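You operate a simulated robot arm through the tools that you are given. There is no shell and no other tool. Be economical: measure what you need, move in short steps, check, and stop when the job is done.

You run a simulated two-armed robot. Do the job below in one go: nothing can be reset, and whatever is moved stays where it is left.

## Task
Change the feeder's empty spool for the one that the job card names.
Fine: hold the feeder to swing its lever off and on again; the empty spool goes on the steel block.

The check looks at the end state, three seconds after you hand in, the way a careful person would. Anything else that was tipped, shoved, dropped, spilled or broken makes it a failure.

## Robot
Two 7-joint arms with three-finger grippers on one trunk, on a base that drives. Base frame: it is fixed to the floor where the robot stands at the start and does not move with it; the origin is under the middle of the robot, x ahead of it, y to its left, z up; the surface under the hand at the start is at about z = 800. Lengths are in mm, angles in rad, forces in N, time in s.
The left shoulder is at the start at [70, 146, 1187], the right one opposite. With the tool pointing down near the work surface each hand reaches from about 260 to 680 mm from the robot's upright axis, wherever it stands, measured 20 degrees to its own side. Places, roughly: block top [1000, 400, 900]; feeder lever [500, 0, 900]. Payload 2.2 kg a hand.
Tool frame (each hand has its own): the origin (TCP) lies between the finger pads and is the grasp point; the fingertips stand 28 mm ahead of it; z points along the fingers, y is the line along which they close. The gripper opens to 102 mm. The gripper's body begins 71 mm behind the TCP.
Orientation is that of the tool frame in the base frame, as a unit quaternion [x, y, z, w]. With the fingers straight down and closing along the base's y, the tool's x points along the base's -x, its y along +y and its z along -z.

## Interface
- The arms move only by the tool nudge_tool. It takes "left_motion", "right_motion" or both (then of equal length, played together; a hand with none holds still); each is one flat list of numbers, 7 for each row, row after row: the opening, from 0 (shut) to 1 (fully open), then the shift along the base's x, y, z in mm, then the turn, a rotation vector about the base's x, y, z in rad. In form: [fingers, x, y, z, wx, wy, wz, fingers, x, y, z, wx, wy, wz, ...]. A call has 1 to 10 rows; each row is the pose to reach, as a shift and turn from the pose commanded when the call began. A row lasts 0.2 s, in which the tool goes at most 50 mm and 0.15 rad; a call with a longer step from one row to the next is refused whole, and so is a gripper value outside its range. Where a pose cannot be reached the arm comes as near as it can. A force on the tool above 70 N (or 10 N above the force at the start of the call, whichever is more), or a blocked arm, ends the call early, and 0.2 s more pass. Each finger halts on what it meets, pressing with about 40 N; the grip force reading is that of the motor and also rises with nothing between the fingers. The clock runs only during rows and for 0.2 s after the last one: add rows that repeat a pose to give the fingers time. It gives the time, the measured TCP pose, the force on the tool (base axes), the opening and the grip force at its end, in the units of the frame above (readings bear some noise), with the torque about the TCP (base axes, N m) and any sound that the robot's microphone picked up.
- Cameras (640 x 400 px; columns grow to the right, rows downward): "scene" is now at [134.2, -2.1, 1406.5]; the picture's right is [-0.04, -1.00, 0.00], its down [-0.67, 0.02, -0.75] and it looks along [0.75, -0.03, -0.67] (base axes); focal length 292 px, centre (320, 200). "left" rides on the left gripper at [72, 38, -86] in its tool frame; the picture's right is [-0.47, 0.89, 0.00], its down [-0.60, -0.32, -0.73] and it looks along [-0.65, -0.34, 0.68] (tool axes); focal length 256 px, centre (320, 200). "right" rides on the right gripper at [69, 43, -86] in its tool frame; the picture's right is [-0.53, 0.85, 0.00], its down [-0.58, -0.36, -0.73] and it looks along [-0.62, -0.39, 0.68] (tool axes); focal length 256 px, centre (320, 200). There is no depth. A picture from a camera that has moved, and an enlarged one, comes with that camera's place and axes in the base frame and with its lens.
- snapshot(camera): a new picture of that camera. No time passes.
- raise_lower(by): slides the trunk up (or, below 0, down) by that many mm; the arms and the scene camera ride with it, the base frame stays. It gives what a move gives, with no picture.
- roll_base(legs): drives the robot by 1 to 6 legs, each [ahead, left, turn to the left] in mm, mm and rad, along the robot's own axes; the way and the turn of a leg run together, so that a leg with both is an arc; at most 1500 mm and 3.142 rad a leg. The arms and the cameras ride along, it lands a little off, and it stops where it bumps. It gives what a move gives.
- turn_head(pan, tilt): turns the head with the scene camera to pan (to the left, within 1.501 rad either way) and tilt (down, from -0.506 to 1.204), counted from straight ahead of the robot. It gives what a move gives.
- close_up(camera, box): a new picture of the part [left, top, right, bottom] of that camera's present view, enlarged. No time passes.
- job_done(): hands the job in; it is judged then, once.

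Work in short steps. Places have to be worked out from the pictures, the camera data and where the tool is seen: move nearer, look again, correct. Check each grasp and each placing, and mend what went wrong. You have 120 turns and 92 pictures in all, those below and enlarged ones among them. Open the grippers and draw the arms clear of the work before you hand the job in, unless the task says otherwise; then end with one line.

The tools are called as name(argument=value, ...) on one line, values as JSON. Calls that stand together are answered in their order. nudge_tool: Moves the arms, as the interface text tells. Its arguments: {"type":"object","properties":{"left_motion":{"type":"array","items":{"type":"number"}},"right_motion":{"type":"array","items":{"type":"number"}}},"required":[]} The other tools are called the same way: raise_lower (by) slides the trunk up or down; roll_base (legs) drives the base; turn_head (pan, tilt) turns the head that bears the scene camera; snapshot (camera) takes a picture; close_up (camera, box) takes an enlarged picture of a part of a camera's view; job_done () hands the job in.

At the start:

```text
time: 0.0
left_tcp_pos: [438.4, 190.0, 1138.6]
left_ee_rot: [-0.002, 1.0, 0.0, -0.001]
left_ft_force: [0.3, 0.9, -0.1]
left_ft_torque: [0.02, 0.0, -0.01]
left_finger_gap: 101.8
left_grip_force: 0.0
right_tcp_pos: [456.0, -190.3, 1174.7]
right_ee_rot: [0.0, 1.0, 0.001, 0.0]
right_ft_force: [0.0, -0.1, 0.4]
right_ft_torque: [0.02, 0.02, -0.02]
right_finger_gap: 101.8
right_grip_force: 0.0
trunk travel left (down, up): [-725.0, 215.0]
robot x, y, heading: [-1.2, -2.2, 0.0]
head pan, tilt: [-0.035, 0.73]
```

scene: 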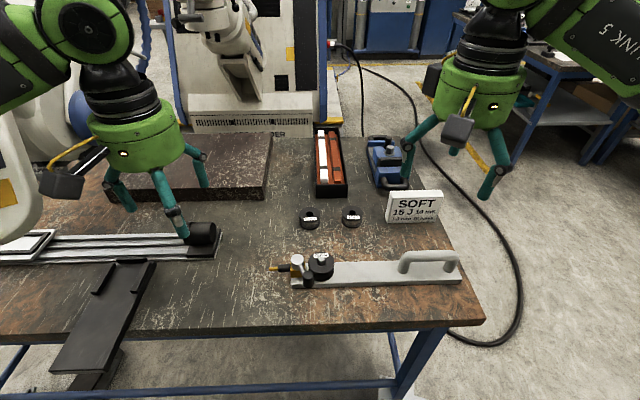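
right: 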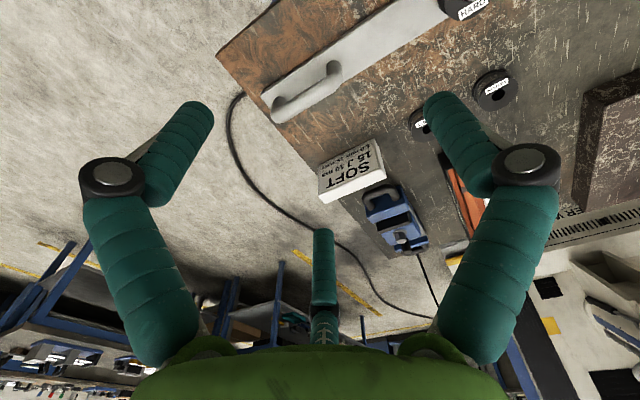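
left: 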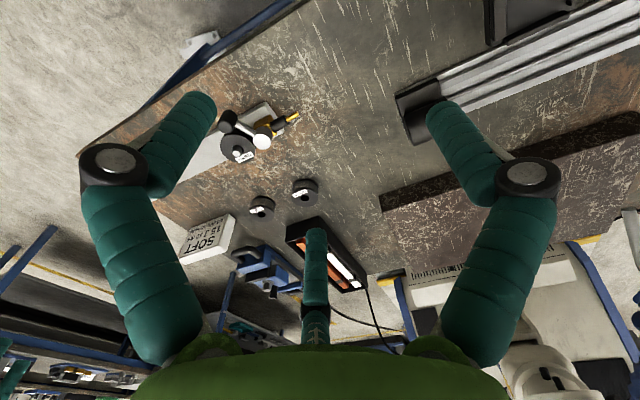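

The card says SOFT; I look closer at the card, the spools and the feeder before moving.

close_up(camera="scene", box=[260, 230, 480, 300])

close_up(camera="scene", box=[290, 180, 450, 240])

close_up(camera="left", box=[160, 70, 360, 260])

```text
2.91 times, centred on (370, 265) of scene
camera zoom: at [134.2, -2.1, 1406.5], right [-0.04, -1.0, 0.0], down [-0.67, 0.02, -0.75], along [0.75, -0.03, -0.67], focal length 849 px, centre (174, 11)
```

zoom: 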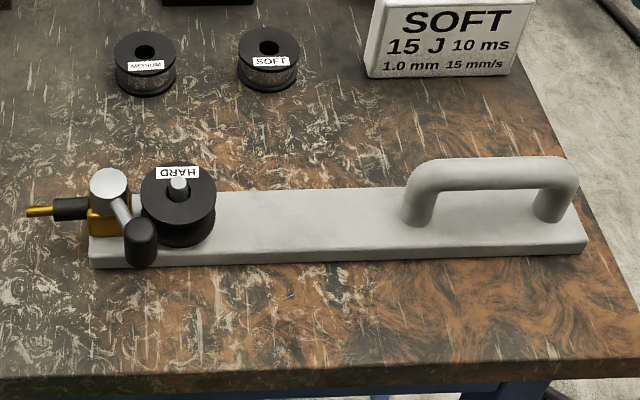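

```text
4.00 times, centred on (370, 210) of scene
camera zoom: at [134.2, -2.1, 1406.5], right [-0.04, -1.0, 0.0], down [-0.67, 0.02, -0.75], along [0.75, -0.03, -0.67], focal length 1167 px, centre (120, 160)
```

zoom: 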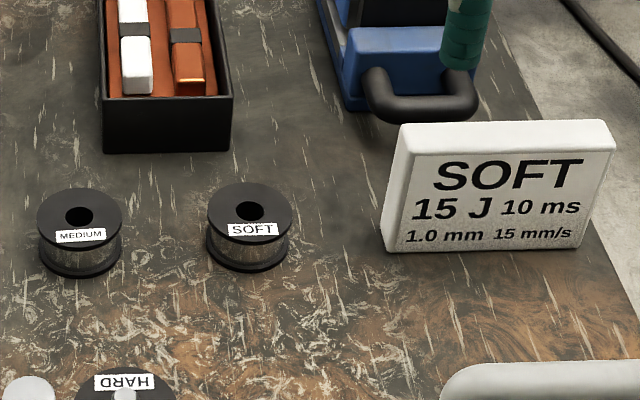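

```text
2.11 times, centred on (260, 165) of left
camera zoom: at [364.6, 229.2, 1225.1], right [0.46, 0.89, 0.0], down [0.6, -0.32, 0.73], along [0.65, -0.34, -0.68], focal length 539 px, centre (446, 274)
```

zoom: 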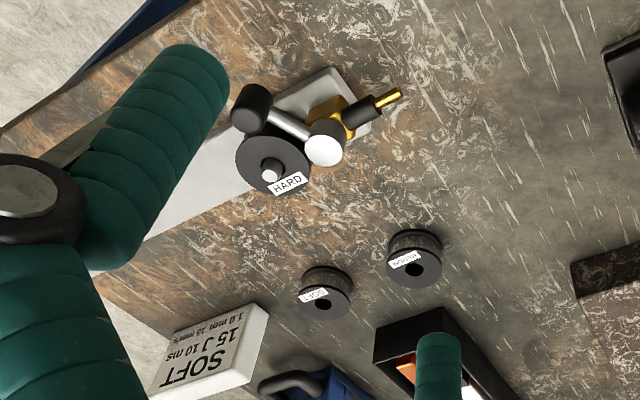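

The card calls for SOFT; the spool marked HARD sits on the spindle near [537,-22], and SOFT stands near [723,-116]. I bring the left hand's camera nearer to see the lever.

nudge_tool(left_motion=[1, -8, -25, -34, 0, 0, 0, 1, -16, -50, -68, 0, 0, 0, 1, -24, -75, -102, 0, 0, 0, 1, -32, -100, -136, 0, 0, 0, 1, -41, -126, -170, 0, 0, 0])

snapshot(camera="left")

close_up(camera="scene", box=[265, 240, 355, 296])

```text
time: 1.2
left_tcp_pos: [401.0, 69.5, 964.1]
left_ee_rot: [-0.002, 1.0, -0.002, -0.003]
left_ft_force: [1.9, 0.0, -0.3]
left_ft_torque: [-0.06, 0.07, 0.0]
left_finger_gap: 101.8
left_grip_force: 0.0
right_tcp_pos: [461.2, -183.8, 1171.7]
right_ee_rot: [0.0, 1.0, -0.001, -0.002]
right_ft_force: [0.7, 0.5, 0.5]
right_ft_torque: [-0.05, 0.06, -0.01]
right_finger_gap: 102.0
right_grip_force: 0.0
trunk travel left (down, up): [-725.0, 215.0]
robot x, y, heading: [3.2, 1.2, 0.003]
head pan, tilt: [-0.035, 0.73]
```

```text
85 pictures are left
camera left: at [329.0, 108.2, 1050.9], right [0.46, 0.89, -0.01], down [0.61, -0.31, 0.73], along [0.65, -0.34, -0.68], focal length 256 px, centre (320, 200)
```

left: 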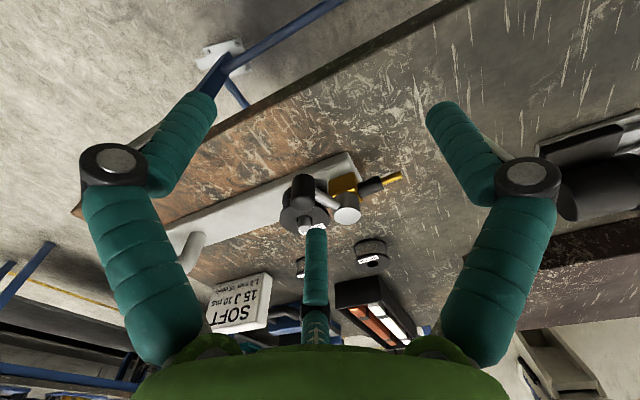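

```text
7.11 times, centred on (310, 268) of scene
camera zoom: at [140.7, 4.3, 1405.0], right [-0.03, -1.0, 0.0], down [-0.67, 0.02, -0.74], along [0.74, -0.03, -0.67], focal length 2074 px, centre (391, -284)
```

zoom: 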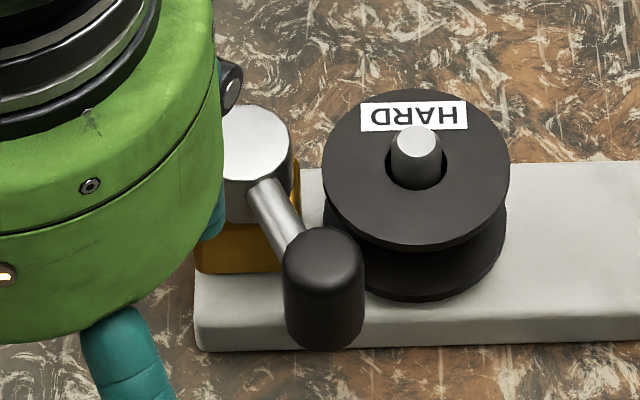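

I enlarge this view of the lever to get its height and where it sits against the spool.

close_up(camera="left", box=[250, 130, 420, 240])

```text
3.64 times, centred on (335, 185) of left
camera zoom: at [329.0, 108.2, 1050.9], right [0.46, 0.89, -0.01], down [0.61, -0.31, 0.73], along [0.65, -0.34, -0.68], focal length 931 px, centre (266, 254)
```

zoom: 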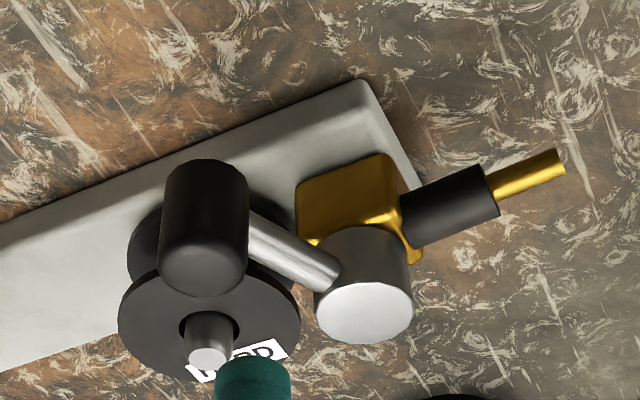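

The knob appears upright at about [483,9,888] with the pivot near [541,30,864]. I want a straight-down view to see whether the arm lies over the flange, so I tilt the left hand above the feeder while the right hand stands aside.

nudge_tool(left_motion=[1, 19, -10, 16, 0.063, 0.121, 0, 1, 38, -20, 32, 0.127, 0.243, 0, 1, 57, -30, 48, 0.19, 0.364, 0, 1, 76, -40, 64, 0.254, 0.486, 0, 1, 95, -50, 80, 0.317, 0.607, 0, 1, 114, -60, 96, 0.381, 0.729, 0], right_motion=[1, 0, -20, 0, 0, 0, 0, 1, 0, -40, 0, 0, 0, 0, 1, 0, -60, 0, 0, 0, 0, 1, 0, -80, 0, 0, 0, 0, 1, 0, -100, 0, 0, 0, 0, 1, 0, -100, 0, 0, 0, 0])

snapshot(camera="left")

```text
time: 2.6
left_tcp_pos: [446.0, 34.4, 1064.9]
left_ee_rot: [-0.001, 0.935, 0.161, -0.315]
left_ft_force: [-0.1, 1.5, 0.7]
left_ft_torque: [-0.06, 0.02, 0.05]
left_finger_gap: 102.4
left_grip_force: 0.1
left hand out of reach, approached as far as the arm can: row 5, 6
right_tcp_pos: [455.0, -285.4, 1176.4]
right_ee_rot: [0.0, 1.0, -0.002, 0.0]
right_ft_force: [-0.1, 0.2, -0.2]
right_ft_torque: [-0.09, -0.03, 0.02]
right_finger_gap: 101.9
right_grip_force: 0.1
trunk travel left (down, up): [-725.0, 215.0]
robot x, y, heading: [-0.9, 0.2, 0.001]
head pan, tilt: [-0.035, 0.73]
```

```text
82 pictures are left
camera left: at [442.5, 36.7, 1184.4], right [0.46, 0.89, -0.01], down [0.88, -0.46, 0.1], along [0.08, -0.05, -1.0], focal length 256 px, centre (320, 200)
```

left: 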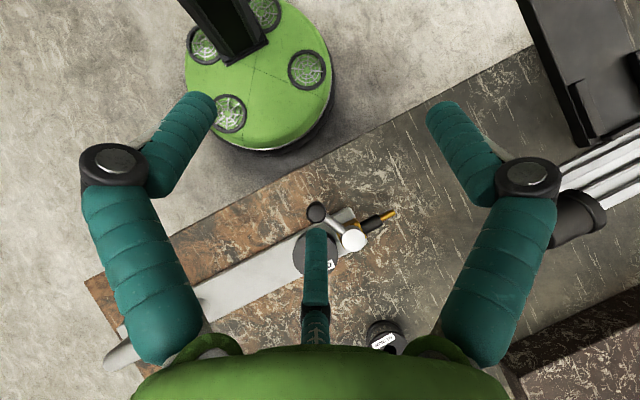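

close_up(camera="left", box=[270, 180, 420, 280])

```text
4.00 times, centred on (345, 230) of left
camera zoom: at [442.5, 36.7, 1184.4], right [0.46, 0.89, -0.01], down [0.88, -0.46, 0.1], along [0.08, -0.05, -1.0], focal length 1024 px, centre (220, 80)
```

zoom: 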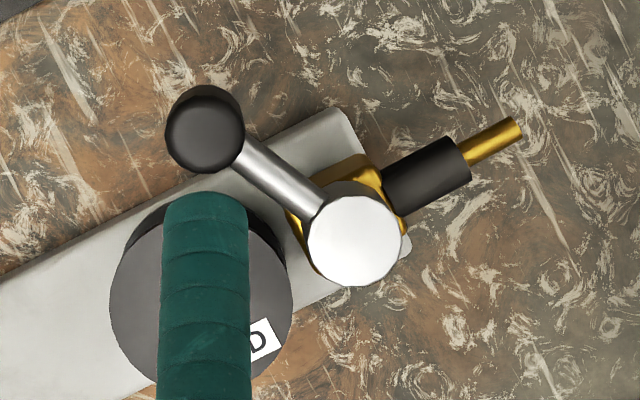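

The lever arm runs from the pivot (~[534,33]) to the knob (~[479,10]) beside the spool, not over it, so it will probably swing away toward +y. I bring the left hand upright again and turn the right hand 90° above the handle to hold the feeder.

nudge_tool(left_motion=[1, -11, 11, 0, -0.038, -0.073, 0, 1, -23, 22, 0, -0.076, -0.146, 0, 1, -34, 33, 0, -0.114, -0.219, 0, 1, -46, 44, 0, -0.152, -0.292, 0, 1, -57, 55, 0, -0.19, -0.364, 0, 1, -69, 66, 0, -0.229, -0.437, 0, 1, -80, 77, 0, -0.267, -0.51, 0, 1, -92, 88, 0, -0.305, -0.583, 0, 1, -103, 99, 0, -0.343, -0.656, 0, 1, -115, 110, 0, -0.381, -0.729, 0], right_motion=[1, 8, 2, -20, 0, 0, 0.15, 1, 16, 4, -40, 0, 0, 0.3, 1, 23, 6, -60, 0, 0, 0.45, 1, 31, 8, -80, 0, 0, 0.6, 1, 39, 10, -100, 0, 0, 0.75, 1, 47, 12, -120, 0, 0, 0.9, 1, 54, 14, -140, 0, 0, 1.05, 1, 62, 16, -160, 0, 0, 1.2, 1, 70, 18, -180, 0, 0, 1.35, 1, 78, 20, -196, 0, 0, 1.5])

snapshot(camera="right")

snapshot(camera="scene")

```text
time: 4.8
left_tcp_pos: [329.8, 141.5, 1064.9]
left_ee_rot: [-0.003, 0.999, -0.024, 0.043]
left_ft_force: [-0.9, 0.1, 1.0]
left_ft_torque: [-0.01, -0.06, -0.01]
left_finger_gap: 101.9
left_grip_force: 0.0
right_tcp_pos: [346.2, -126.6, 965.0]
right_ee_rot: [-0.648, 0.762, -0.015, 0.002]
right_ft_force: [-0.7, 0.6, 0.5]
right_ft_torque: [0.02, -0.08, -0.02]
right_finger_gap: 101.5
right_grip_force: 0.0
right hand out of reach, approached as far as the arm can: row 5, 6, 7, 8, 9, 10
trunk travel left (down, up): [-725.0, 215.0]
robot x, y, heading: [0.1, 1.2, -0.001]
head pan, tilt: [-0.035, 0.73]
```

```text
80 pictures are left
camera right: at [289.3, -185.6, 1050.9], right [-0.75, 0.66, -0.03], down [0.44, 0.53, 0.73], along [0.5, 0.53, -0.68], focal length 256 px, centre (320, 200)
```

right: 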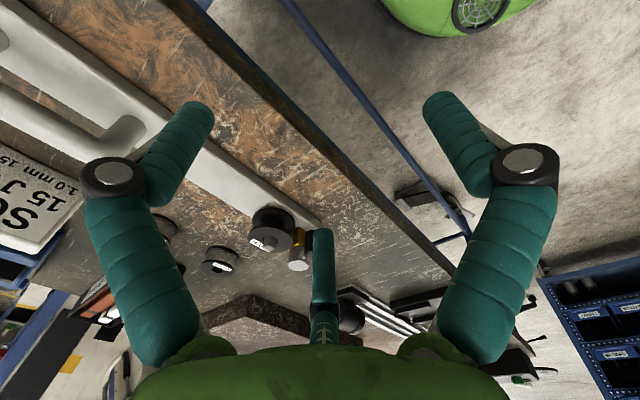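

```text
79 pictures are left
camera scene: at [133.0, 1.9, 1406.6], right [-0.03, -1.0, 0.0], down [-0.67, 0.02, -0.75], along [0.75, -0.03, -0.67], focal length 292 px, centre (320, 200)
```

scene: 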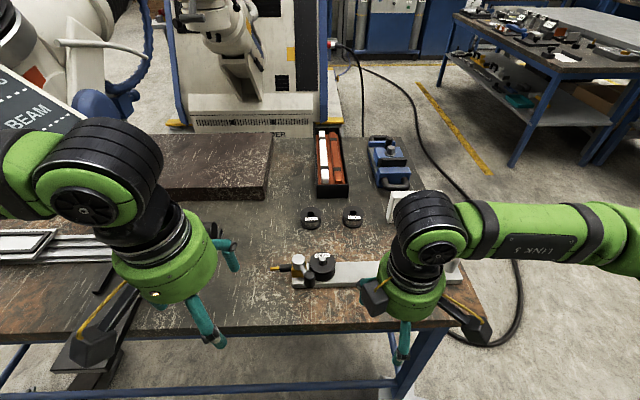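

Turning the right hand +90° runs into the arm's limit, so I go back up and turn it the other way.

nudge_tool(right_motion=[1, -8, -2, 10, 0, 0, -0.15, 1, -16, -4, 20, 0, 0, -0.3, 1, -24, -6, 30, 0, 0, -0.45, 1, -32, -8, 40, 0, 0, -0.6, 1, -40, -10, 50, 0, 0, -0.75, 1, -48, -12, 60, 0, 0, -0.9, 1, -56, -14, 70, 0, 0, -1.05, 1, -64, -16, 80, 0, 0, -1.2, 1, -72, -18, 90, 0, 0, -1.35, 1, -80, -20, 100, 0, 0, -1.5])

nudge_tool(right_motion=[1, 8, 2, -10, 0, 0, -0.15, 1, 16, 4, -20, 0, 0, -0.3, 1, 24, 6, -30, 0, 0, -0.45, 1, 32, 8, -40, 0, 0, -0.6, 1, 40, 10, -50, 0, 0, -0.75, 1, 48, 12, -60, 0, 0, -0.9, 1, 56, 14, -70, 0, 0, -1.05, 1, 64, 16, -80, 0, 0, -1.2, 1, 72, 18, -90, 0, 0, -1.35, 1, 80, 20, -100, 0, 0, -1.5])

snapshot(camera="right")

```text
time: 7.0
left_tcp_pos: [330.4, 139.3, 1064.6]
left_ee_rot: [0.0, 0.999, -0.023, 0.042]
left_ft_force: [-0.1, 1.3, 0.8]
left_ft_torque: [0.0, -0.02, -0.01]
left_finger_gap: 101.9
left_grip_force: 0.1
right_tcp_pos: [269.1, -148.4, 1068.9]
right_ee_rot: [0.046, 0.999, -0.01, -0.011]
right_ft_force: [0.3, -0.6, -0.5]
right_ft_torque: [-0.05, -0.01, 0.0]
right_finger_gap: 101.9
right_grip_force: 0.0
right hand out of reach, approached as far as the arm can: row 9, 10
trunk travel left (down, up): [-725.0, 215.0]
robot x, y, heading: [2.9, -0.6, 0.0]
head pan, tilt: [-0.035, 0.73]
```

```text
time: 9.2
left_tcp_pos: [331.7, 138.2, 1064.3]
left_ee_rot: [-0.001, 0.999, -0.022, 0.042]
left_ft_force: [-0.7, 0.3, 1.2]
left_ft_torque: [0.0, -0.02, 0.01]
left_finger_gap: 102.2
left_grip_force: 0.0
right_tcp_pos: [349.7, -127.3, 968.5]
right_ee_rot: [0.715, 0.699, 0.001, -0.014]
right_ft_force: [-0.1, -0.2, -0.6]
right_ft_torque: [-0.03, -0.01, 0.03]
right_finger_gap: 101.9
right_grip_force: 0.0
trunk travel left (down, up): [-725.0, 215.0]
robot x, y, heading: [4.0, 0.2, -0.002]
head pan, tilt: [-0.035, 0.73]
```

```text
78 pictures are left
camera right: at [395.7, -60.8, 1055.7], right [0.83, -0.55, -0.03], down [-0.36, -0.58, 0.73], along [-0.42, -0.6, -0.69], focal length 256 px, centre (320, 200)
```

right: 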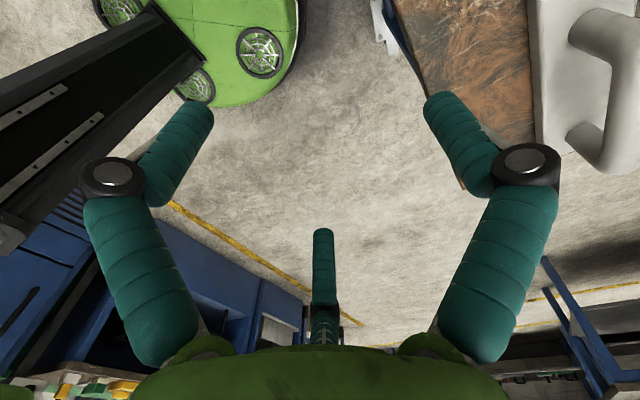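

-90° works. I move the right hand over the handle at a safe height and look again from both cameras.

nudge_tool(right_motion=[1, 36, -28, 6, 0, 0, 0, 1, 72, -56, 12, 0, 0, 0, 1, 108, -84, 18, 0, 0, 0, 1, 144, -112, 24, 0, 0, 0, 1, 180, -138, 30, 0, 0, 0])

snapshot(camera="right")

close_up(camera="scene", box=[260, 200, 500, 350])

```text
time: 10.4
left_tcp_pos: [332.2, 137.3, 1064.5]
left_ee_rot: [0.0, 0.999, -0.023, 0.042]
left_ft_force: [0.4, 0.0, 1.1]
left_ft_torque: [-0.03, 0.02, -0.02]
left_finger_gap: 102.2
left_grip_force: 0.1
right_tcp_pos: [530.5, -265.9, 998.0]
right_ee_rot: [0.713, 0.701, -0.001, -0.015]
right_ft_force: [-0.1, 0.0, 0.0]
right_ft_torque: [0.01, 0.02, 0.0]
right_finger_gap: 101.9
right_grip_force: 0.1
trunk travel left (down, up): [-725.0, 215.0]
robot x, y, heading: [-1.1, 0.8, -0.004]
head pan, tilt: [-0.035, 0.73]
```

```text
77 pictures are left
camera right: at [576.1, -199.7, 1085.0], right [0.84, -0.55, -0.03], down [-0.36, -0.58, 0.73], along [-0.42, -0.6, -0.69], focal length 256 px, centre (320, 200)
```

right: 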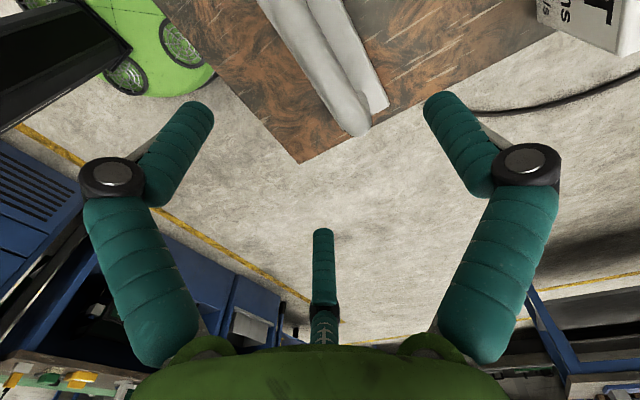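

```text
2.67 times, centred on (380, 275) of scene
camera zoom: at [135.3, -2.4, 1406.3], right [-0.04, -1.0, 0.0], down [-0.67, 0.02, -0.75], along [0.74, -0.03, -0.67], focal length 778 px, centre (160, 0)
```

zoom: 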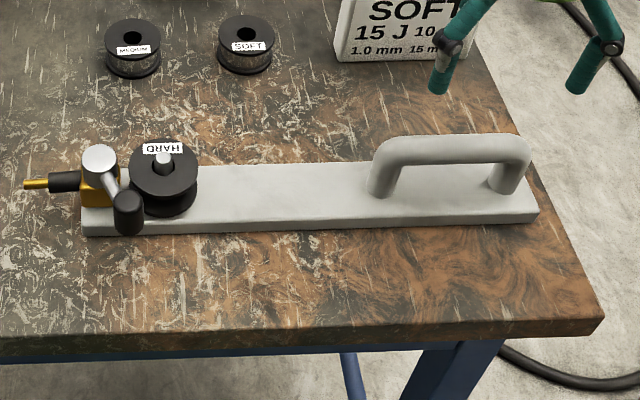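

The bar runs along y at x≈527, top about z=870. I lower the open right hand over it to TCP z≈867 and look before closing.

nudge_tool(right_motion=[1, -1, 1, -45, 0, 0, 0, 1, -2, 2, -90, 0, 0, 0, 1, -3, 3, -110, 0, 0, 0, 1, -3, 3, -130, 0, 0, 0])

snapshot(camera="right")

close_up(camera="scene", box=[260, 200, 500, 350])

```text
time: 11.4
left_tcp_pos: [332.5, 137.7, 1063.7]
left_ee_rot: [0.0, 0.999, -0.023, 0.043]
left_ft_force: [-0.5, 0.1, 0.3]
left_ft_torque: [0.01, 0.01, -0.01]
left_finger_gap: 102.1
left_grip_force: 0.0
right_tcp_pos: [526.5, -263.0, 868.0]
right_ee_rot: [0.714, 0.7, 0.001, -0.014]
right_ft_force: [0.3, -0.3, 0.7]
right_ft_torque: [-0.01, 0.0, -0.01]
right_finger_gap: 101.7
right_grip_force: 0.1
trunk travel left (down, up): [-725.0, 215.0]
robot x, y, heading: [3.0, -0.1, 0.001]
head pan, tilt: [-0.035, 0.73]
```

```text
75 pictures are left
camera right: at [572.7, -195.8, 955.5], right [0.84, -0.55, -0.03], down [-0.36, -0.58, 0.73], along [-0.41, -0.6, -0.69], focal length 256 px, centre (320, 200)
```

right: 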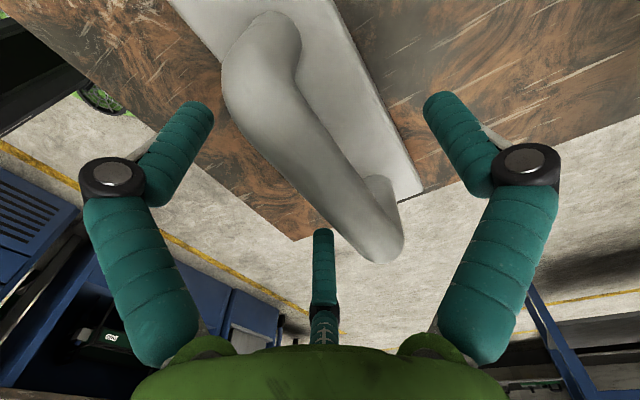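

```text
2.67 times, centred on (380, 275) of scene
camera zoom: at [134.8, -2.5, 1406.4], right [-0.04, -1.0, 0.0], down [-0.67, 0.02, -0.75], along [0.74, -0.03, -0.67], focal length 778 px, centre (160, 0)
```

zoom: 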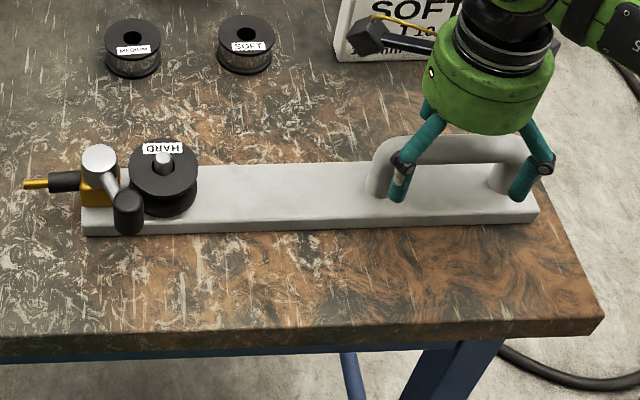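

The pictures show three fingers on each hand (one along tool +y, two on the other side), and the bar lies properly between them. I close partway and look, to centre before gripping.

nudge_tool(right_motion=[0.75, 0, 0, 0, 0, 0, 0, 0.5, 0, 0, 0, 0, 0, 0, 0.5, 0, 0, 0, 0, 0, 0])

snapshot(camera="right")

```text
time: 12.2
left_tcp_pos: [331.2, 138.6, 1063.5]
left_ee_rot: [0.0, 0.999, -0.023, 0.042]
left_ft_force: [-0.3, -0.2, 0.1]
left_ft_torque: [0.01, 0.03, 0.05]
left_finger_gap: 101.9
left_grip_force: 0.1
right_tcp_pos: [526.5, -261.4, 868.6]
right_ee_rot: [0.714, 0.7, 0.0, -0.013]
right_ft_force: [0.4, 0.0, -0.5]
right_ft_torque: [-0.01, 0.0, -0.02]
right_finger_gap: 51.1
right_grip_force: 0.0
trunk travel left (down, up): [-725.0, 215.0]
robot x, y, heading: [3.6, 1.1, 0.001]
head pan, tilt: [-0.035, 0.73]
```

```text
73 pictures are left
camera right: at [572.4, -195.5, 956.0], right [0.83, -0.55, -0.03], down [-0.36, -0.58, 0.73], along [-0.42, -0.6, -0.69], focal length 256 px, centre (320, 200)
```

right: 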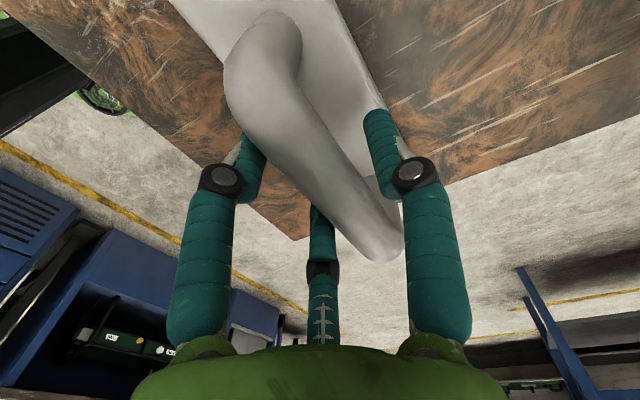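

Nearly centred; I close the rest of the way onto the bar.

nudge_tool(right_motion=[0.4, 0, 0, 0, 0, 0, 0, 0.3, 0, 0, 0, 0, 0, 0, 0.1, 0, 0, 0, 0, 0, 0, 0, 0, 0, 0, 0, 0, 0])

snapshot(camera="right")

close_up(camera="scene", box=[260, 200, 500, 350])

```text
time: 13.2
left_tcp_pos: [331.2, 138.1, 1064.5]
left_ee_rot: [-0.001, 0.999, -0.024, 0.043]
left_ft_force: [-0.2, 0.1, 0.0]
left_ft_torque: [-0.01, 0.0, 0.0]
left_finger_gap: 101.9
left_grip_force: 0.1
right_tcp_pos: [525.2, -262.1, 869.0]
right_ee_rot: [0.713, 0.701, 0.0, -0.013]
right_ft_force: [-0.7, 1.0, -0.2]
right_ft_torque: [0.21, 0.05, 0.81]
right_finger_gap: 35.7
right_grip_force: 39.9
trunk travel left (down, up): [-725.0, 215.0]
robot x, y, heading: [0.3, -0.6, -0.0]
head pan, tilt: [-0.035, 0.73]
```

```text
72 pictures are left
camera right: at [572.2, -195.2, 956.1], right [0.84, -0.55, -0.03], down [-0.36, -0.58, 0.73], along [-0.41, -0.6, -0.69], focal length 256 px, centre (320, 200)
```

right: 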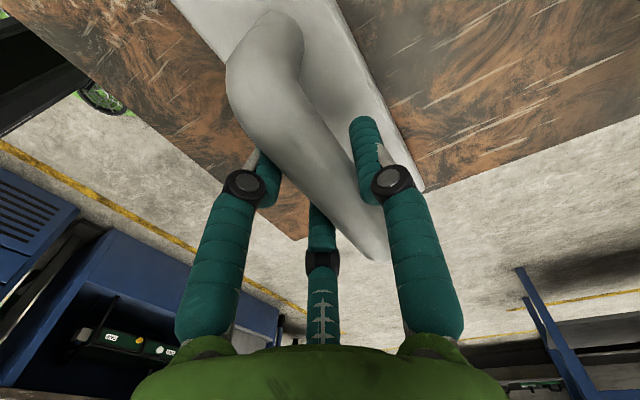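

```text
2.67 times, centred on (380, 275) of scene
camera zoom: at [134.0, -2.0, 1406.5], right [-0.03, -1.0, 0.0], down [-0.67, 0.02, -0.75], along [0.75, -0.03, -0.67], focal length 778 px, centre (160, 0)
```

zoom: 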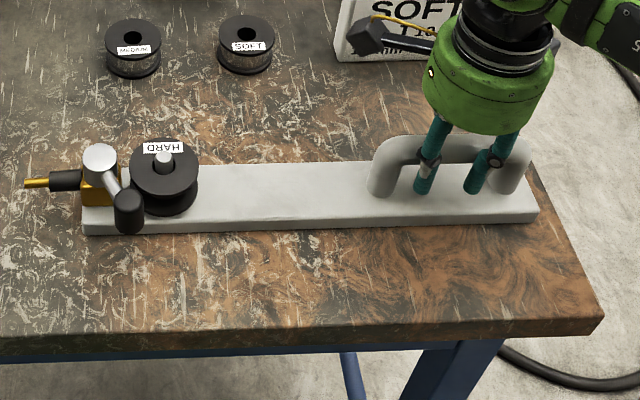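

The right hand holds the handle (grip 40 N, feeder unmoved). Now the left hand goes above the knob at about [480,10] with its fingers half open, to cage it.

nudge_tool(left_motion=[0.8, 30, -26, -20, 0.01, 0.017, 0, 0.5, 60, -52, -40, 0.02, 0.034, 0, 0.5, 90, -78, -60, 0.03, 0.05, 0, 0.5, 120, -104, -80, 0.04, 0.067, 0, 0.5, 149, -128, -100, 0.046, 0.084, 0, 0.5, 149, -128, -100, 0.046, 0.084, 0])

snapshot(camera="left")

close_up(camera="scene", box=[230, 200, 390, 300])

```text
time: 14.6
left_tcp_pos: [480.4, 10.4, 964.6]
left_ee_rot: [-0.001, 1.0, 0.002, 0.001]
left_ft_force: [-0.3, 0.0, -0.3]
left_ft_torque: [0.0, -0.01, 0.0]
left_finger_gap: 51.0
left_grip_force: 0.1
right_tcp_pos: [526.4, -261.9, 869.9]
right_ee_rot: [0.713, 0.701, 0.0, -0.013]
right_ft_force: [-1.0, -0.8, 0.8]
right_ft_torque: [0.0, -0.02, 0.43]
right_finger_gap: 35.4
right_grip_force: 40.4
trunk travel left (down, up): [-725.0, 215.0]
robot x, y, heading: [-2.1, -0.3, 0.006]
head pan, tilt: [-0.035, 0.73]
```

```text
70 pictures are left
camera left: at [407.1, 50.1, 1051.2], right [0.47, 0.89, 0.0], down [0.6, -0.32, 0.73], along [0.65, -0.34, -0.68], focal length 256 px, centre (320, 200)
```

left: 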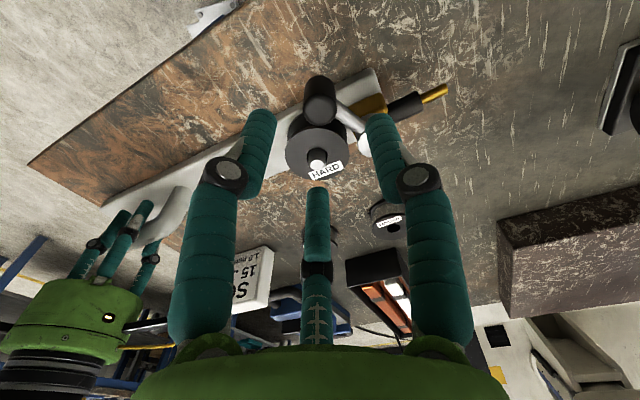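

```text
4.00 times, centred on (310, 250) of scene
camera zoom: at [134.0, -2.2, 1406.5], right [-0.04, -1.0, 0.0], down [-0.67, 0.02, -0.75], along [0.75, -0.03, -0.67], focal length 1167 px, centre (360, 0)
```

zoom: 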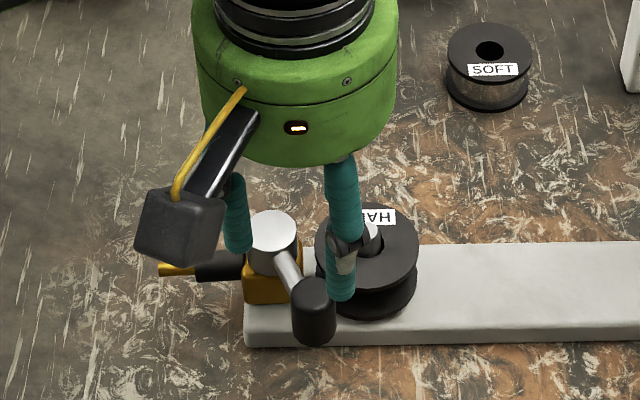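

The knob top lies at about [482,10], under the hand. I lower the cage around it.

nudge_tool(left_motion=[0.5, 1, 0, -25, 0, 0, 0, 0.5, 2, 0, -50, 0, 0, 0, 0.5, 2, 0, -71, 0, 0, 0])

snapshot(camera="left")

close_up(camera="scene", box=[230, 200, 390, 300])

```text
time: 15.4
left_tcp_pos: [483.4, 9.3, 893.5]
left_ee_rot: [0.0, 1.0, 0.001, 0.002]
left_ft_force: [-0.7, 0.1, -0.3]
left_ft_torque: [-0.04, -0.04, 0.01]
left_finger_gap: 51.2
left_grip_force: 0.0
right_tcp_pos: [525.9, -262.0, 868.4]
right_ee_rot: [0.714, 0.7, 0.0, -0.013]
right_ft_force: [1.1, -1.1, 1.3]
right_ft_torque: [0.01, -0.01, 0.51]
right_finger_gap: 35.7
right_grip_force: 40.0
trunk travel left (down, up): [-725.0, 215.0]
robot x, y, heading: [-2.9, -1.3, 0.002]
head pan, tilt: [-0.035, 0.73]
```

```text
68 pictures are left
camera left: at [409.6, 49.1, 980.0], right [0.46, 0.89, 0.0], down [0.6, -0.32, 0.73], along [0.65, -0.34, -0.68], focal length 256 px, centre (320, 200)
```

left: 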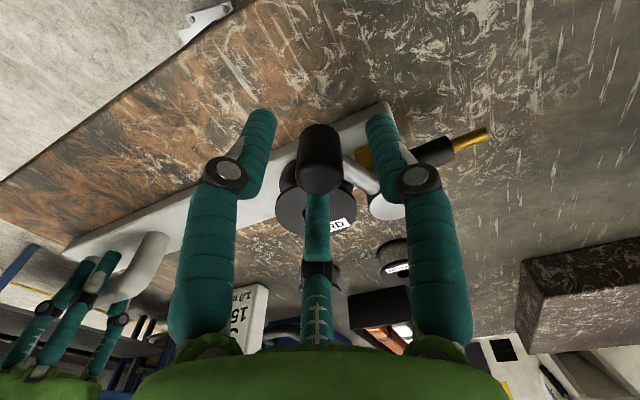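

```text
4.00 times, centred on (310, 250) of scene
camera zoom: at [134.1, -2.4, 1406.5], right [-0.04, -1.0, 0.0], down [-0.67, 0.02, -0.75], along [0.75, -0.03, -0.67], focal length 1167 px, centre (360, 0)
```

zoom: 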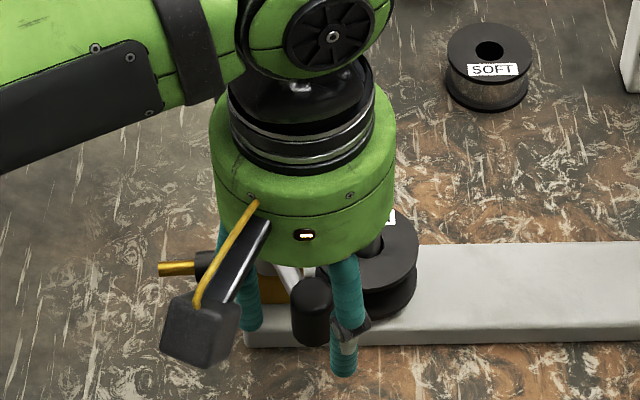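

The knob is centred in the cage. I narrow the cage and try a small swing away from the spool (+y), watching the force.

nudge_tool(left_motion=[0.34, 0, 0, 0, 0, 0, 0, 0.34, 0, 0, 0, 0, 0, 0, 0.34, -2, 5, 0, 0, 0, 0, 0.34, -3, 10, 0, 0, 0, 0, 0.34, -4, 14, 0, 0, 0, 0])

snapshot(camera="left")

```text
time: 16.6
left_tcp_pos: [478.7, 22.1, 898.5]
left_ee_rot: [0.001, 1.0, -0.002, 0.006]
left_ft_force: [2.1, -5.8, 19.8]
left_ft_torque: [-0.31, -0.43, -0.32]
left_finger_gap: 38.7
left_grip_force: 3.2
right_tcp_pos: [526.0, -261.5, 869.2]
right_ee_rot: [0.714, 0.7, 0.0, -0.014]
right_ft_force: [2.5, 3.9, 0.9]
right_ft_torque: [-0.86, -0.25, -0.02]
right_finger_gap: 35.7
right_grip_force: 40.1
trunk travel left (down, up): [-725.0, 215.0]
robot x, y, heading: [-0.3, -1.7, -0.005]
head pan, tilt: [-0.035, 0.73]
```

```text
66 pictures are left
camera left: at [405.5, 62.0, 983.5], right [0.47, 0.88, 0.0], down [0.6, -0.31, 0.74], along [0.65, -0.34, -0.67], focal length 256 px, centre (320, 200)
```

left: 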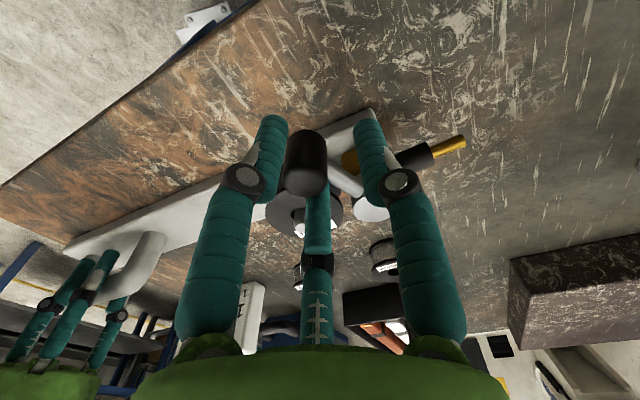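

The finger seems to sit on the lever's arm (20 N upward), so caging is a poor fit. I lift off and will instead push the knob with closed fingers from the spool side.

nudge_tool(left_motion=[0.5, 1, -4, 0, 0, 0, 0, 0.5, 3, -10, 10, 0, 0, 0, 0.5, 3, -10, 50, 0, 0, 0, 0.2, 10, -25, 70, 0, 0, 0, 0, 17, -43, 70, 0, 0, 0, 0, 17, -43, 70, 0, 0, 0])

snapshot(camera="left")

close_up(camera="scene", box=[230, 200, 390, 300])

```text
time: 18.0
left_tcp_pos: [495.7, -18.2, 965.1]
left_ee_rot: [0.0, 1.0, 0.001, 0.0]
left_ft_force: [0.5, 0.6, -0.2]
left_ft_torque: [0.0, -0.03, -0.01]
left_finger_gap: 2.2
left_grip_force: 31.4
right_tcp_pos: [526.2, -261.4, 870.2]
right_ee_rot: [0.713, 0.701, 0.0, -0.013]
right_ft_force: [-2.1, 0.1, -0.5]
right_ft_torque: [0.34, 0.01, 0.38]
right_finger_gap: 35.4
right_grip_force: 39.5
trunk travel left (down, up): [-725.0, 215.0]
robot x, y, heading: [-2.6, -2.6, 0.005]
head pan, tilt: [-0.035, 0.73]
```

```text
65 pictures are left
camera left: at [422.0, 20.0, 1050.8], right [0.46, 0.89, 0.0], down [0.6, -0.32, 0.73], along [0.65, -0.34, -0.68], focal length 256 px, centre (320, 200)
```

left: 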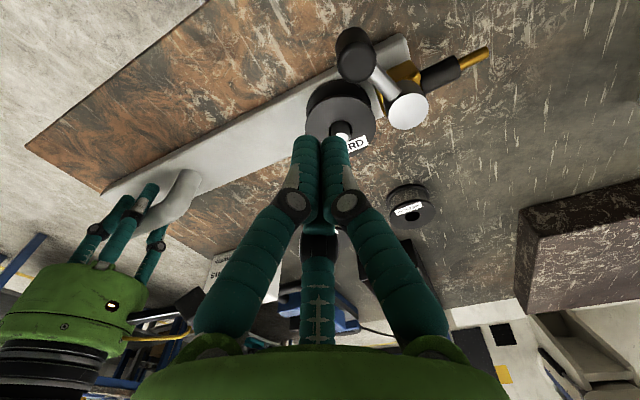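

```text
4.00 times, centred on (310, 250) of scene
camera zoom: at [133.7, -2.3, 1406.5], right [-0.04, -1.0, 0.0], down [-0.67, 0.02, -0.75], along [0.75, -0.03, -0.67], focal length 1167 px, centre (360, 0)
```

zoom: 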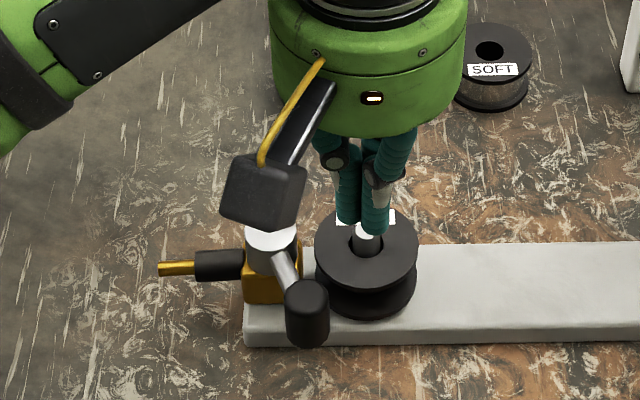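

The lever already swung a few degrees that way, freely; the knob is now at about [480,15]. I lower the closed fingers on its spool side (tips at z≈870, above the flange) and push in an arc.

nudge_tool(left_motion=[0, -3, -2, -35, 0, 0, 0, 0, -4, -3, -67, 0, 0, 0, 0, -8, 3, -67, 0, 0, 0, 0, -14, 11, -67, 0, 0, 0, 0, -19, 19, -67, 0, 0, 0, 0, -22, 27, -67, 0, 0, 0, 0, -25, 35, -67, 0, 0, 0])

snapshot(camera="left")

close_up(camera="scene", box=[230, 200, 390, 300])

```text
time: 19.6
left_tcp_pos: [470.9, 17.9, 896.6]
left_ee_rot: [-0.001, 1.0, 0.002, -0.001]
left_ft_force: [-0.7, -0.8, 0.4]
left_ft_torque: [-0.01, 0.01, 0.0]
left_finger_gap: 2.0
left_grip_force: 31.3
right_tcp_pos: [526.5, -262.5, 868.7]
right_ee_rot: [0.714, 0.7, 0.001, -0.014]
right_ft_force: [-1.8, 0.9, -1.1]
right_ft_torque: [0.11, 0.05, 0.26]
right_finger_gap: 35.5
right_grip_force: 40.0
trunk travel left (down, up): [-725.0, 215.0]
robot x, y, heading: [-1.9, -1.0, -0.003]
head pan, tilt: [-0.035, 0.73]
```

```text
63 pictures are left
camera left: at [397.4, 56.3, 983.3], right [0.46, 0.89, 0.0], down [0.6, -0.32, 0.73], along [0.65, -0.34, -0.68], focal length 256 px, centre (320, 200)
```

left: 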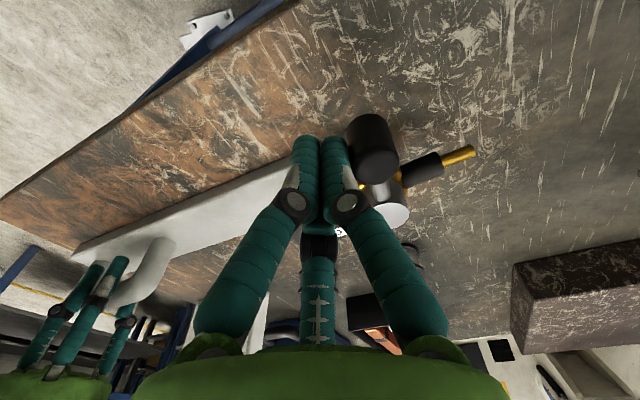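

```text
4.00 times, centred on (310, 250) of scene
camera zoom: at [133.8, -2.0, 1406.5], right [-0.03, -1.0, 0.0], down [-0.67, 0.02, -0.75], along [0.75, -0.03, -0.67], focal length 1167 px, centre (360, 0)
```

zoom: 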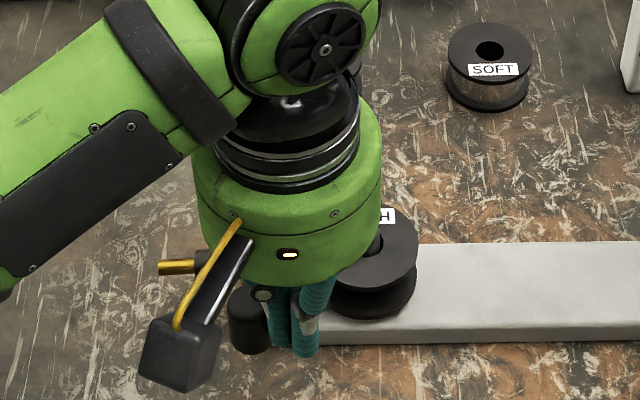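

The lever swings freely with the push. I carry on along the arc until it stops or is well clear.

nudge_tool(left_motion=[0, -2, 8, 0, 0, 0, 0, 0, -2, 16, 0, 0, 0, 0, 0, -1, 24, 0, 0, 0, 0, 0, 0, 33, 0, 0, 0, 0, 0, 3, 41, 0, 0, 0, 0, 0, 7, 49, 0, 0, 0, 0])

snapshot(camera="left")

```text
time: 21.0
left_tcp_pos: [478.0, 68.4, 896.4]
left_ee_rot: [-0.003, 1.0, 0.003, 0.0]
left_ft_force: [-4.9, 0.6, 0.9]
left_ft_torque: [0.04, 0.01, -0.01]
left_finger_gap: 2.3
left_grip_force: 31.3
right_tcp_pos: [527.4, -263.0, 868.4]
right_ee_rot: [0.715, 0.699, 0.0, -0.012]
right_ft_force: [5.2, 2.8, -1.1]
right_ft_torque: [1.26, -0.3, -1.3]
right_finger_gap: 36.6
right_grip_force: 39.6
trunk travel left (down, up): [-725.0, 215.0]
robot x, y, heading: [1.8, 2.5, 0.001]
head pan, tilt: [-0.035, 0.73]
```

```text
61 pictures are left
camera left: at [405.0, 107.2, 983.3], right [0.46, 0.89, 0.01], down [0.61, -0.32, 0.73], along [0.65, -0.33, -0.68], focal length 256 px, centre (320, 200)
```

left: 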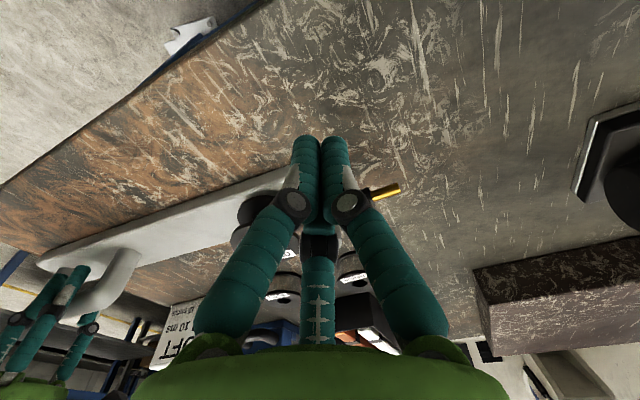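

Some resistance (5 N) shows now, likely its stop. I draw the left hand back and up and look.

nudge_tool(left_motion=[0, -20, 0, 0, 0, 0, 0, 0, -40, 10, 30, 0, 0, 0, 0, -60, 30, 70, 0, 0, 0, 0.5, -70, 60, 100, 0, 0, 0, 1, -70, 80, 130, 0, 0, 0])

close_up(camera="scene", box=[230, 200, 390, 300])

snapshot(camera="left")

```text
time: 22.2
left_tcp_pos: [406.1, 147.9, 1025.3]
left_ee_rot: [0.0, 1.0, 0.001, 0.0]
left_ft_force: [0.2, -0.3, -0.2]
left_ft_torque: [-0.02, -0.01, 0.0]
left_finger_gap: 102.1
left_grip_force: 0.1
right_tcp_pos: [526.1, -261.4, 868.2]
right_ee_rot: [0.714, 0.7, 0.0, -0.014]
right_ft_force: [0.3, -1.3, 3.1]
right_ft_torque: [-0.47, -0.05, -0.75]
right_finger_gap: 35.9
right_grip_force: 39.7
trunk travel left (down, up): [-725.0, 215.0]
robot x, y, heading: [-0.2, -0.1, 0.005]
head pan, tilt: [-0.035, 0.73]
```

```text
4.00 times, centred on (310, 250) of scene
camera zoom: at [133.8, -2.0, 1406.5], right [-0.04, -1.0, 0.0], down [-0.67, 0.02, -0.75], along [0.75, -0.03, -0.67], focal length 1167 px, centre (360, 0)
```

zoom: 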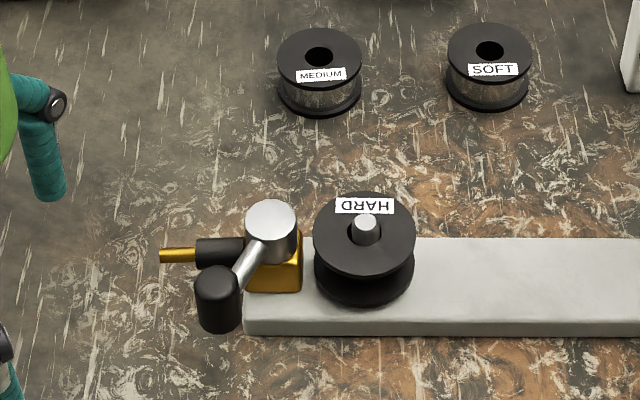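

```text
59 pictures are left
camera left: at [332.4, 185.8, 1113.0], right [0.47, 0.89, 0.0], down [0.6, -0.32, 0.73], along [0.65, -0.34, -0.68], focal length 256 px, centre (320, 200)
```

left: 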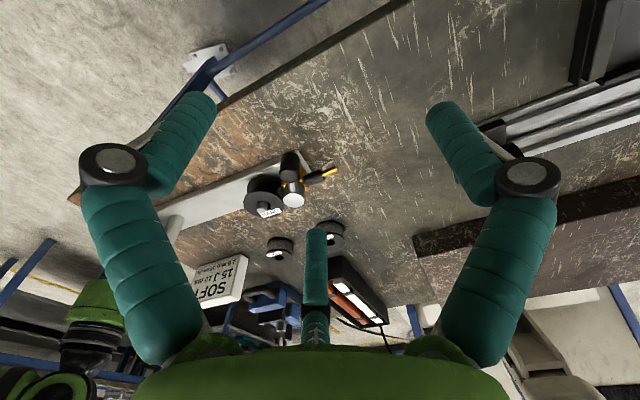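

The lever now stands at about heading 150° (some 55° swung), and my fingers had slid round the knob. I push again with better contact to find out whether that is its stop.

nudge_tool(left_motion=[0.5, 12, -40, -22, 0, 0, 0, 0, 24, -80, -44, 0, 0, 0, 0, 34, -118, -65, 0, 0, 0, 0, 48, -123, -98, 0, 0, 0, 0, 59, -123, -129, 0, 0, 0, 0, 70, -112, -129, 0, 0, 0, 0, 77, -100, -129, 0, 0, 0, 0, 83, -83, -129, 0, 0, 0, 0, 90, -75, -129, 0, 0, 0])

snapshot(camera="left")

close_up(camera="scene", box=[230, 200, 390, 300])

```text
time: 24.2
left_tcp_pos: [496.6, 56.8, 899.3]
left_ee_rot: [0.011, 1.0, -0.016, 0.002]
left_ft_force: [0.0, -59.0, -8.0]
left_ft_torque: [-0.56, 0.27, -0.24]
left_finger_gap: 2.0
left_grip_force: 31.3
right_tcp_pos: [528.1, -246.4, 868.9]
right_ee_rot: [0.706, 0.708, 0.013, -0.024]
right_ft_force: [0.8, 59.3, 0.9]
right_ft_torque: [-0.56, 0.18, -1.5]
right_finger_gap: 37.8
right_grip_force: 39.6
trunk travel left (down, up): [-725.0, 215.0]
robot x, y, heading: [-0.9, -1.2, -0.003]
head pan, tilt: [-0.035, 0.73]
```

```text
58 pictures are left
camera left: at [424.2, 100.0, 984.6], right [0.48, 0.88, -0.03], down [0.59, -0.31, 0.74], along [0.64, -0.38, -0.67], focal length 256 px, centre (320, 200)
```

left: 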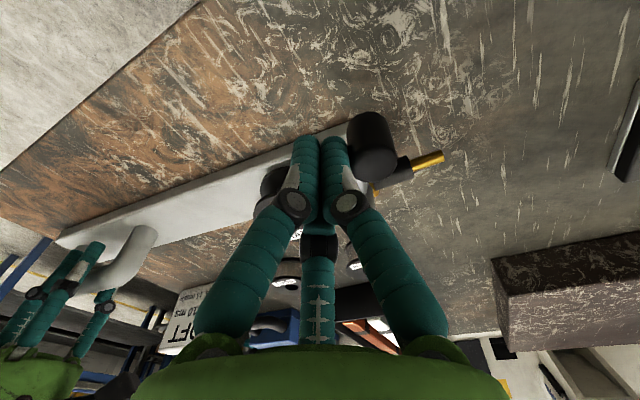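

```text
4.00 times, centred on (310, 250) of scene
camera zoom: at [135.8, -2.4, 1406.2], right [-0.03, -1.0, 0.0], down [-0.67, 0.02, -0.74], along [0.74, -0.03, -0.67], focal length 1167 px, centre (360, 0)
```

zoom: 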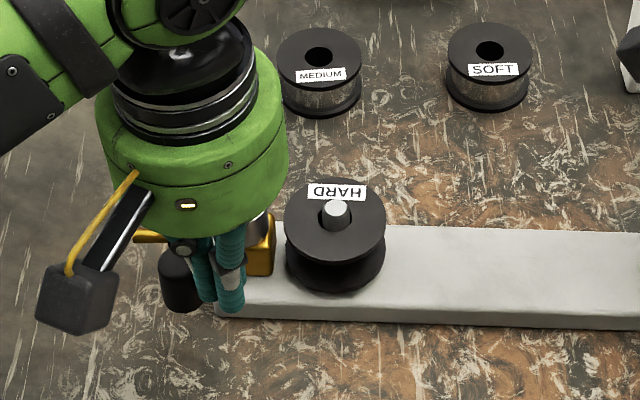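

59 N: that was the stop (the feeder gave ~15 mm against the right hand). I back off so the right hand brings it back, and look.

nudge_tool(left_motion=[0, -3, -12, 0, 0, 0, 0, 0, -15, -30, 0, 0, 0, 0, 0, -30, -35, 20, 0, 0, 0, 0.3, -50, -10, 60, 0, 0, 0, 0.7, -70, 20, 100, 0, 0, 0, 1, -90, 60, 120, 0, 0, 0])

close_up(camera="scene", box=[230, 180, 500, 350])

snapshot(camera="right")

```text
refused: row 4 steps farther than a row can; nothing moved
```

```text
2.35 times, centred on (365, 265) of scene
camera zoom: at [135.8, -2.4, 1406.2], right [-0.03, -1.0, 0.0], down [-0.67, 0.02, -0.74], along [0.74, -0.03, -0.67], focal length 686 px, centre (214, 47)
```

zoom: 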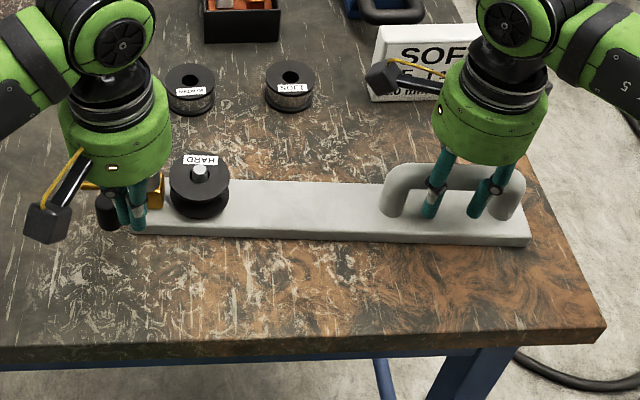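

```text
55 pictures are left
camera right: at [572.0, -181.9, 958.7], right [0.85, -0.53, -0.04], down [-0.35, -0.61, 0.71], along [-0.4, -0.58, -0.71], focal length 256 px, centre (320, 200)
```

right: 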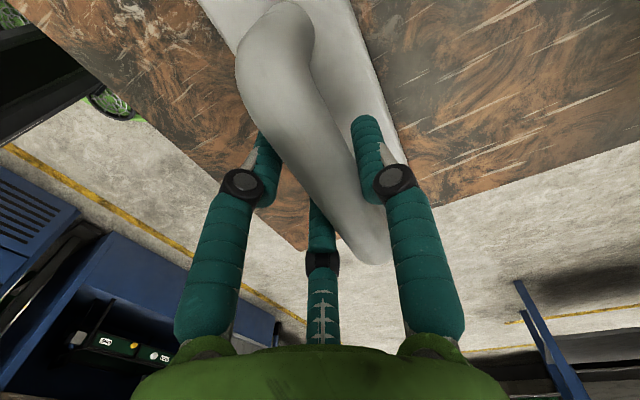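

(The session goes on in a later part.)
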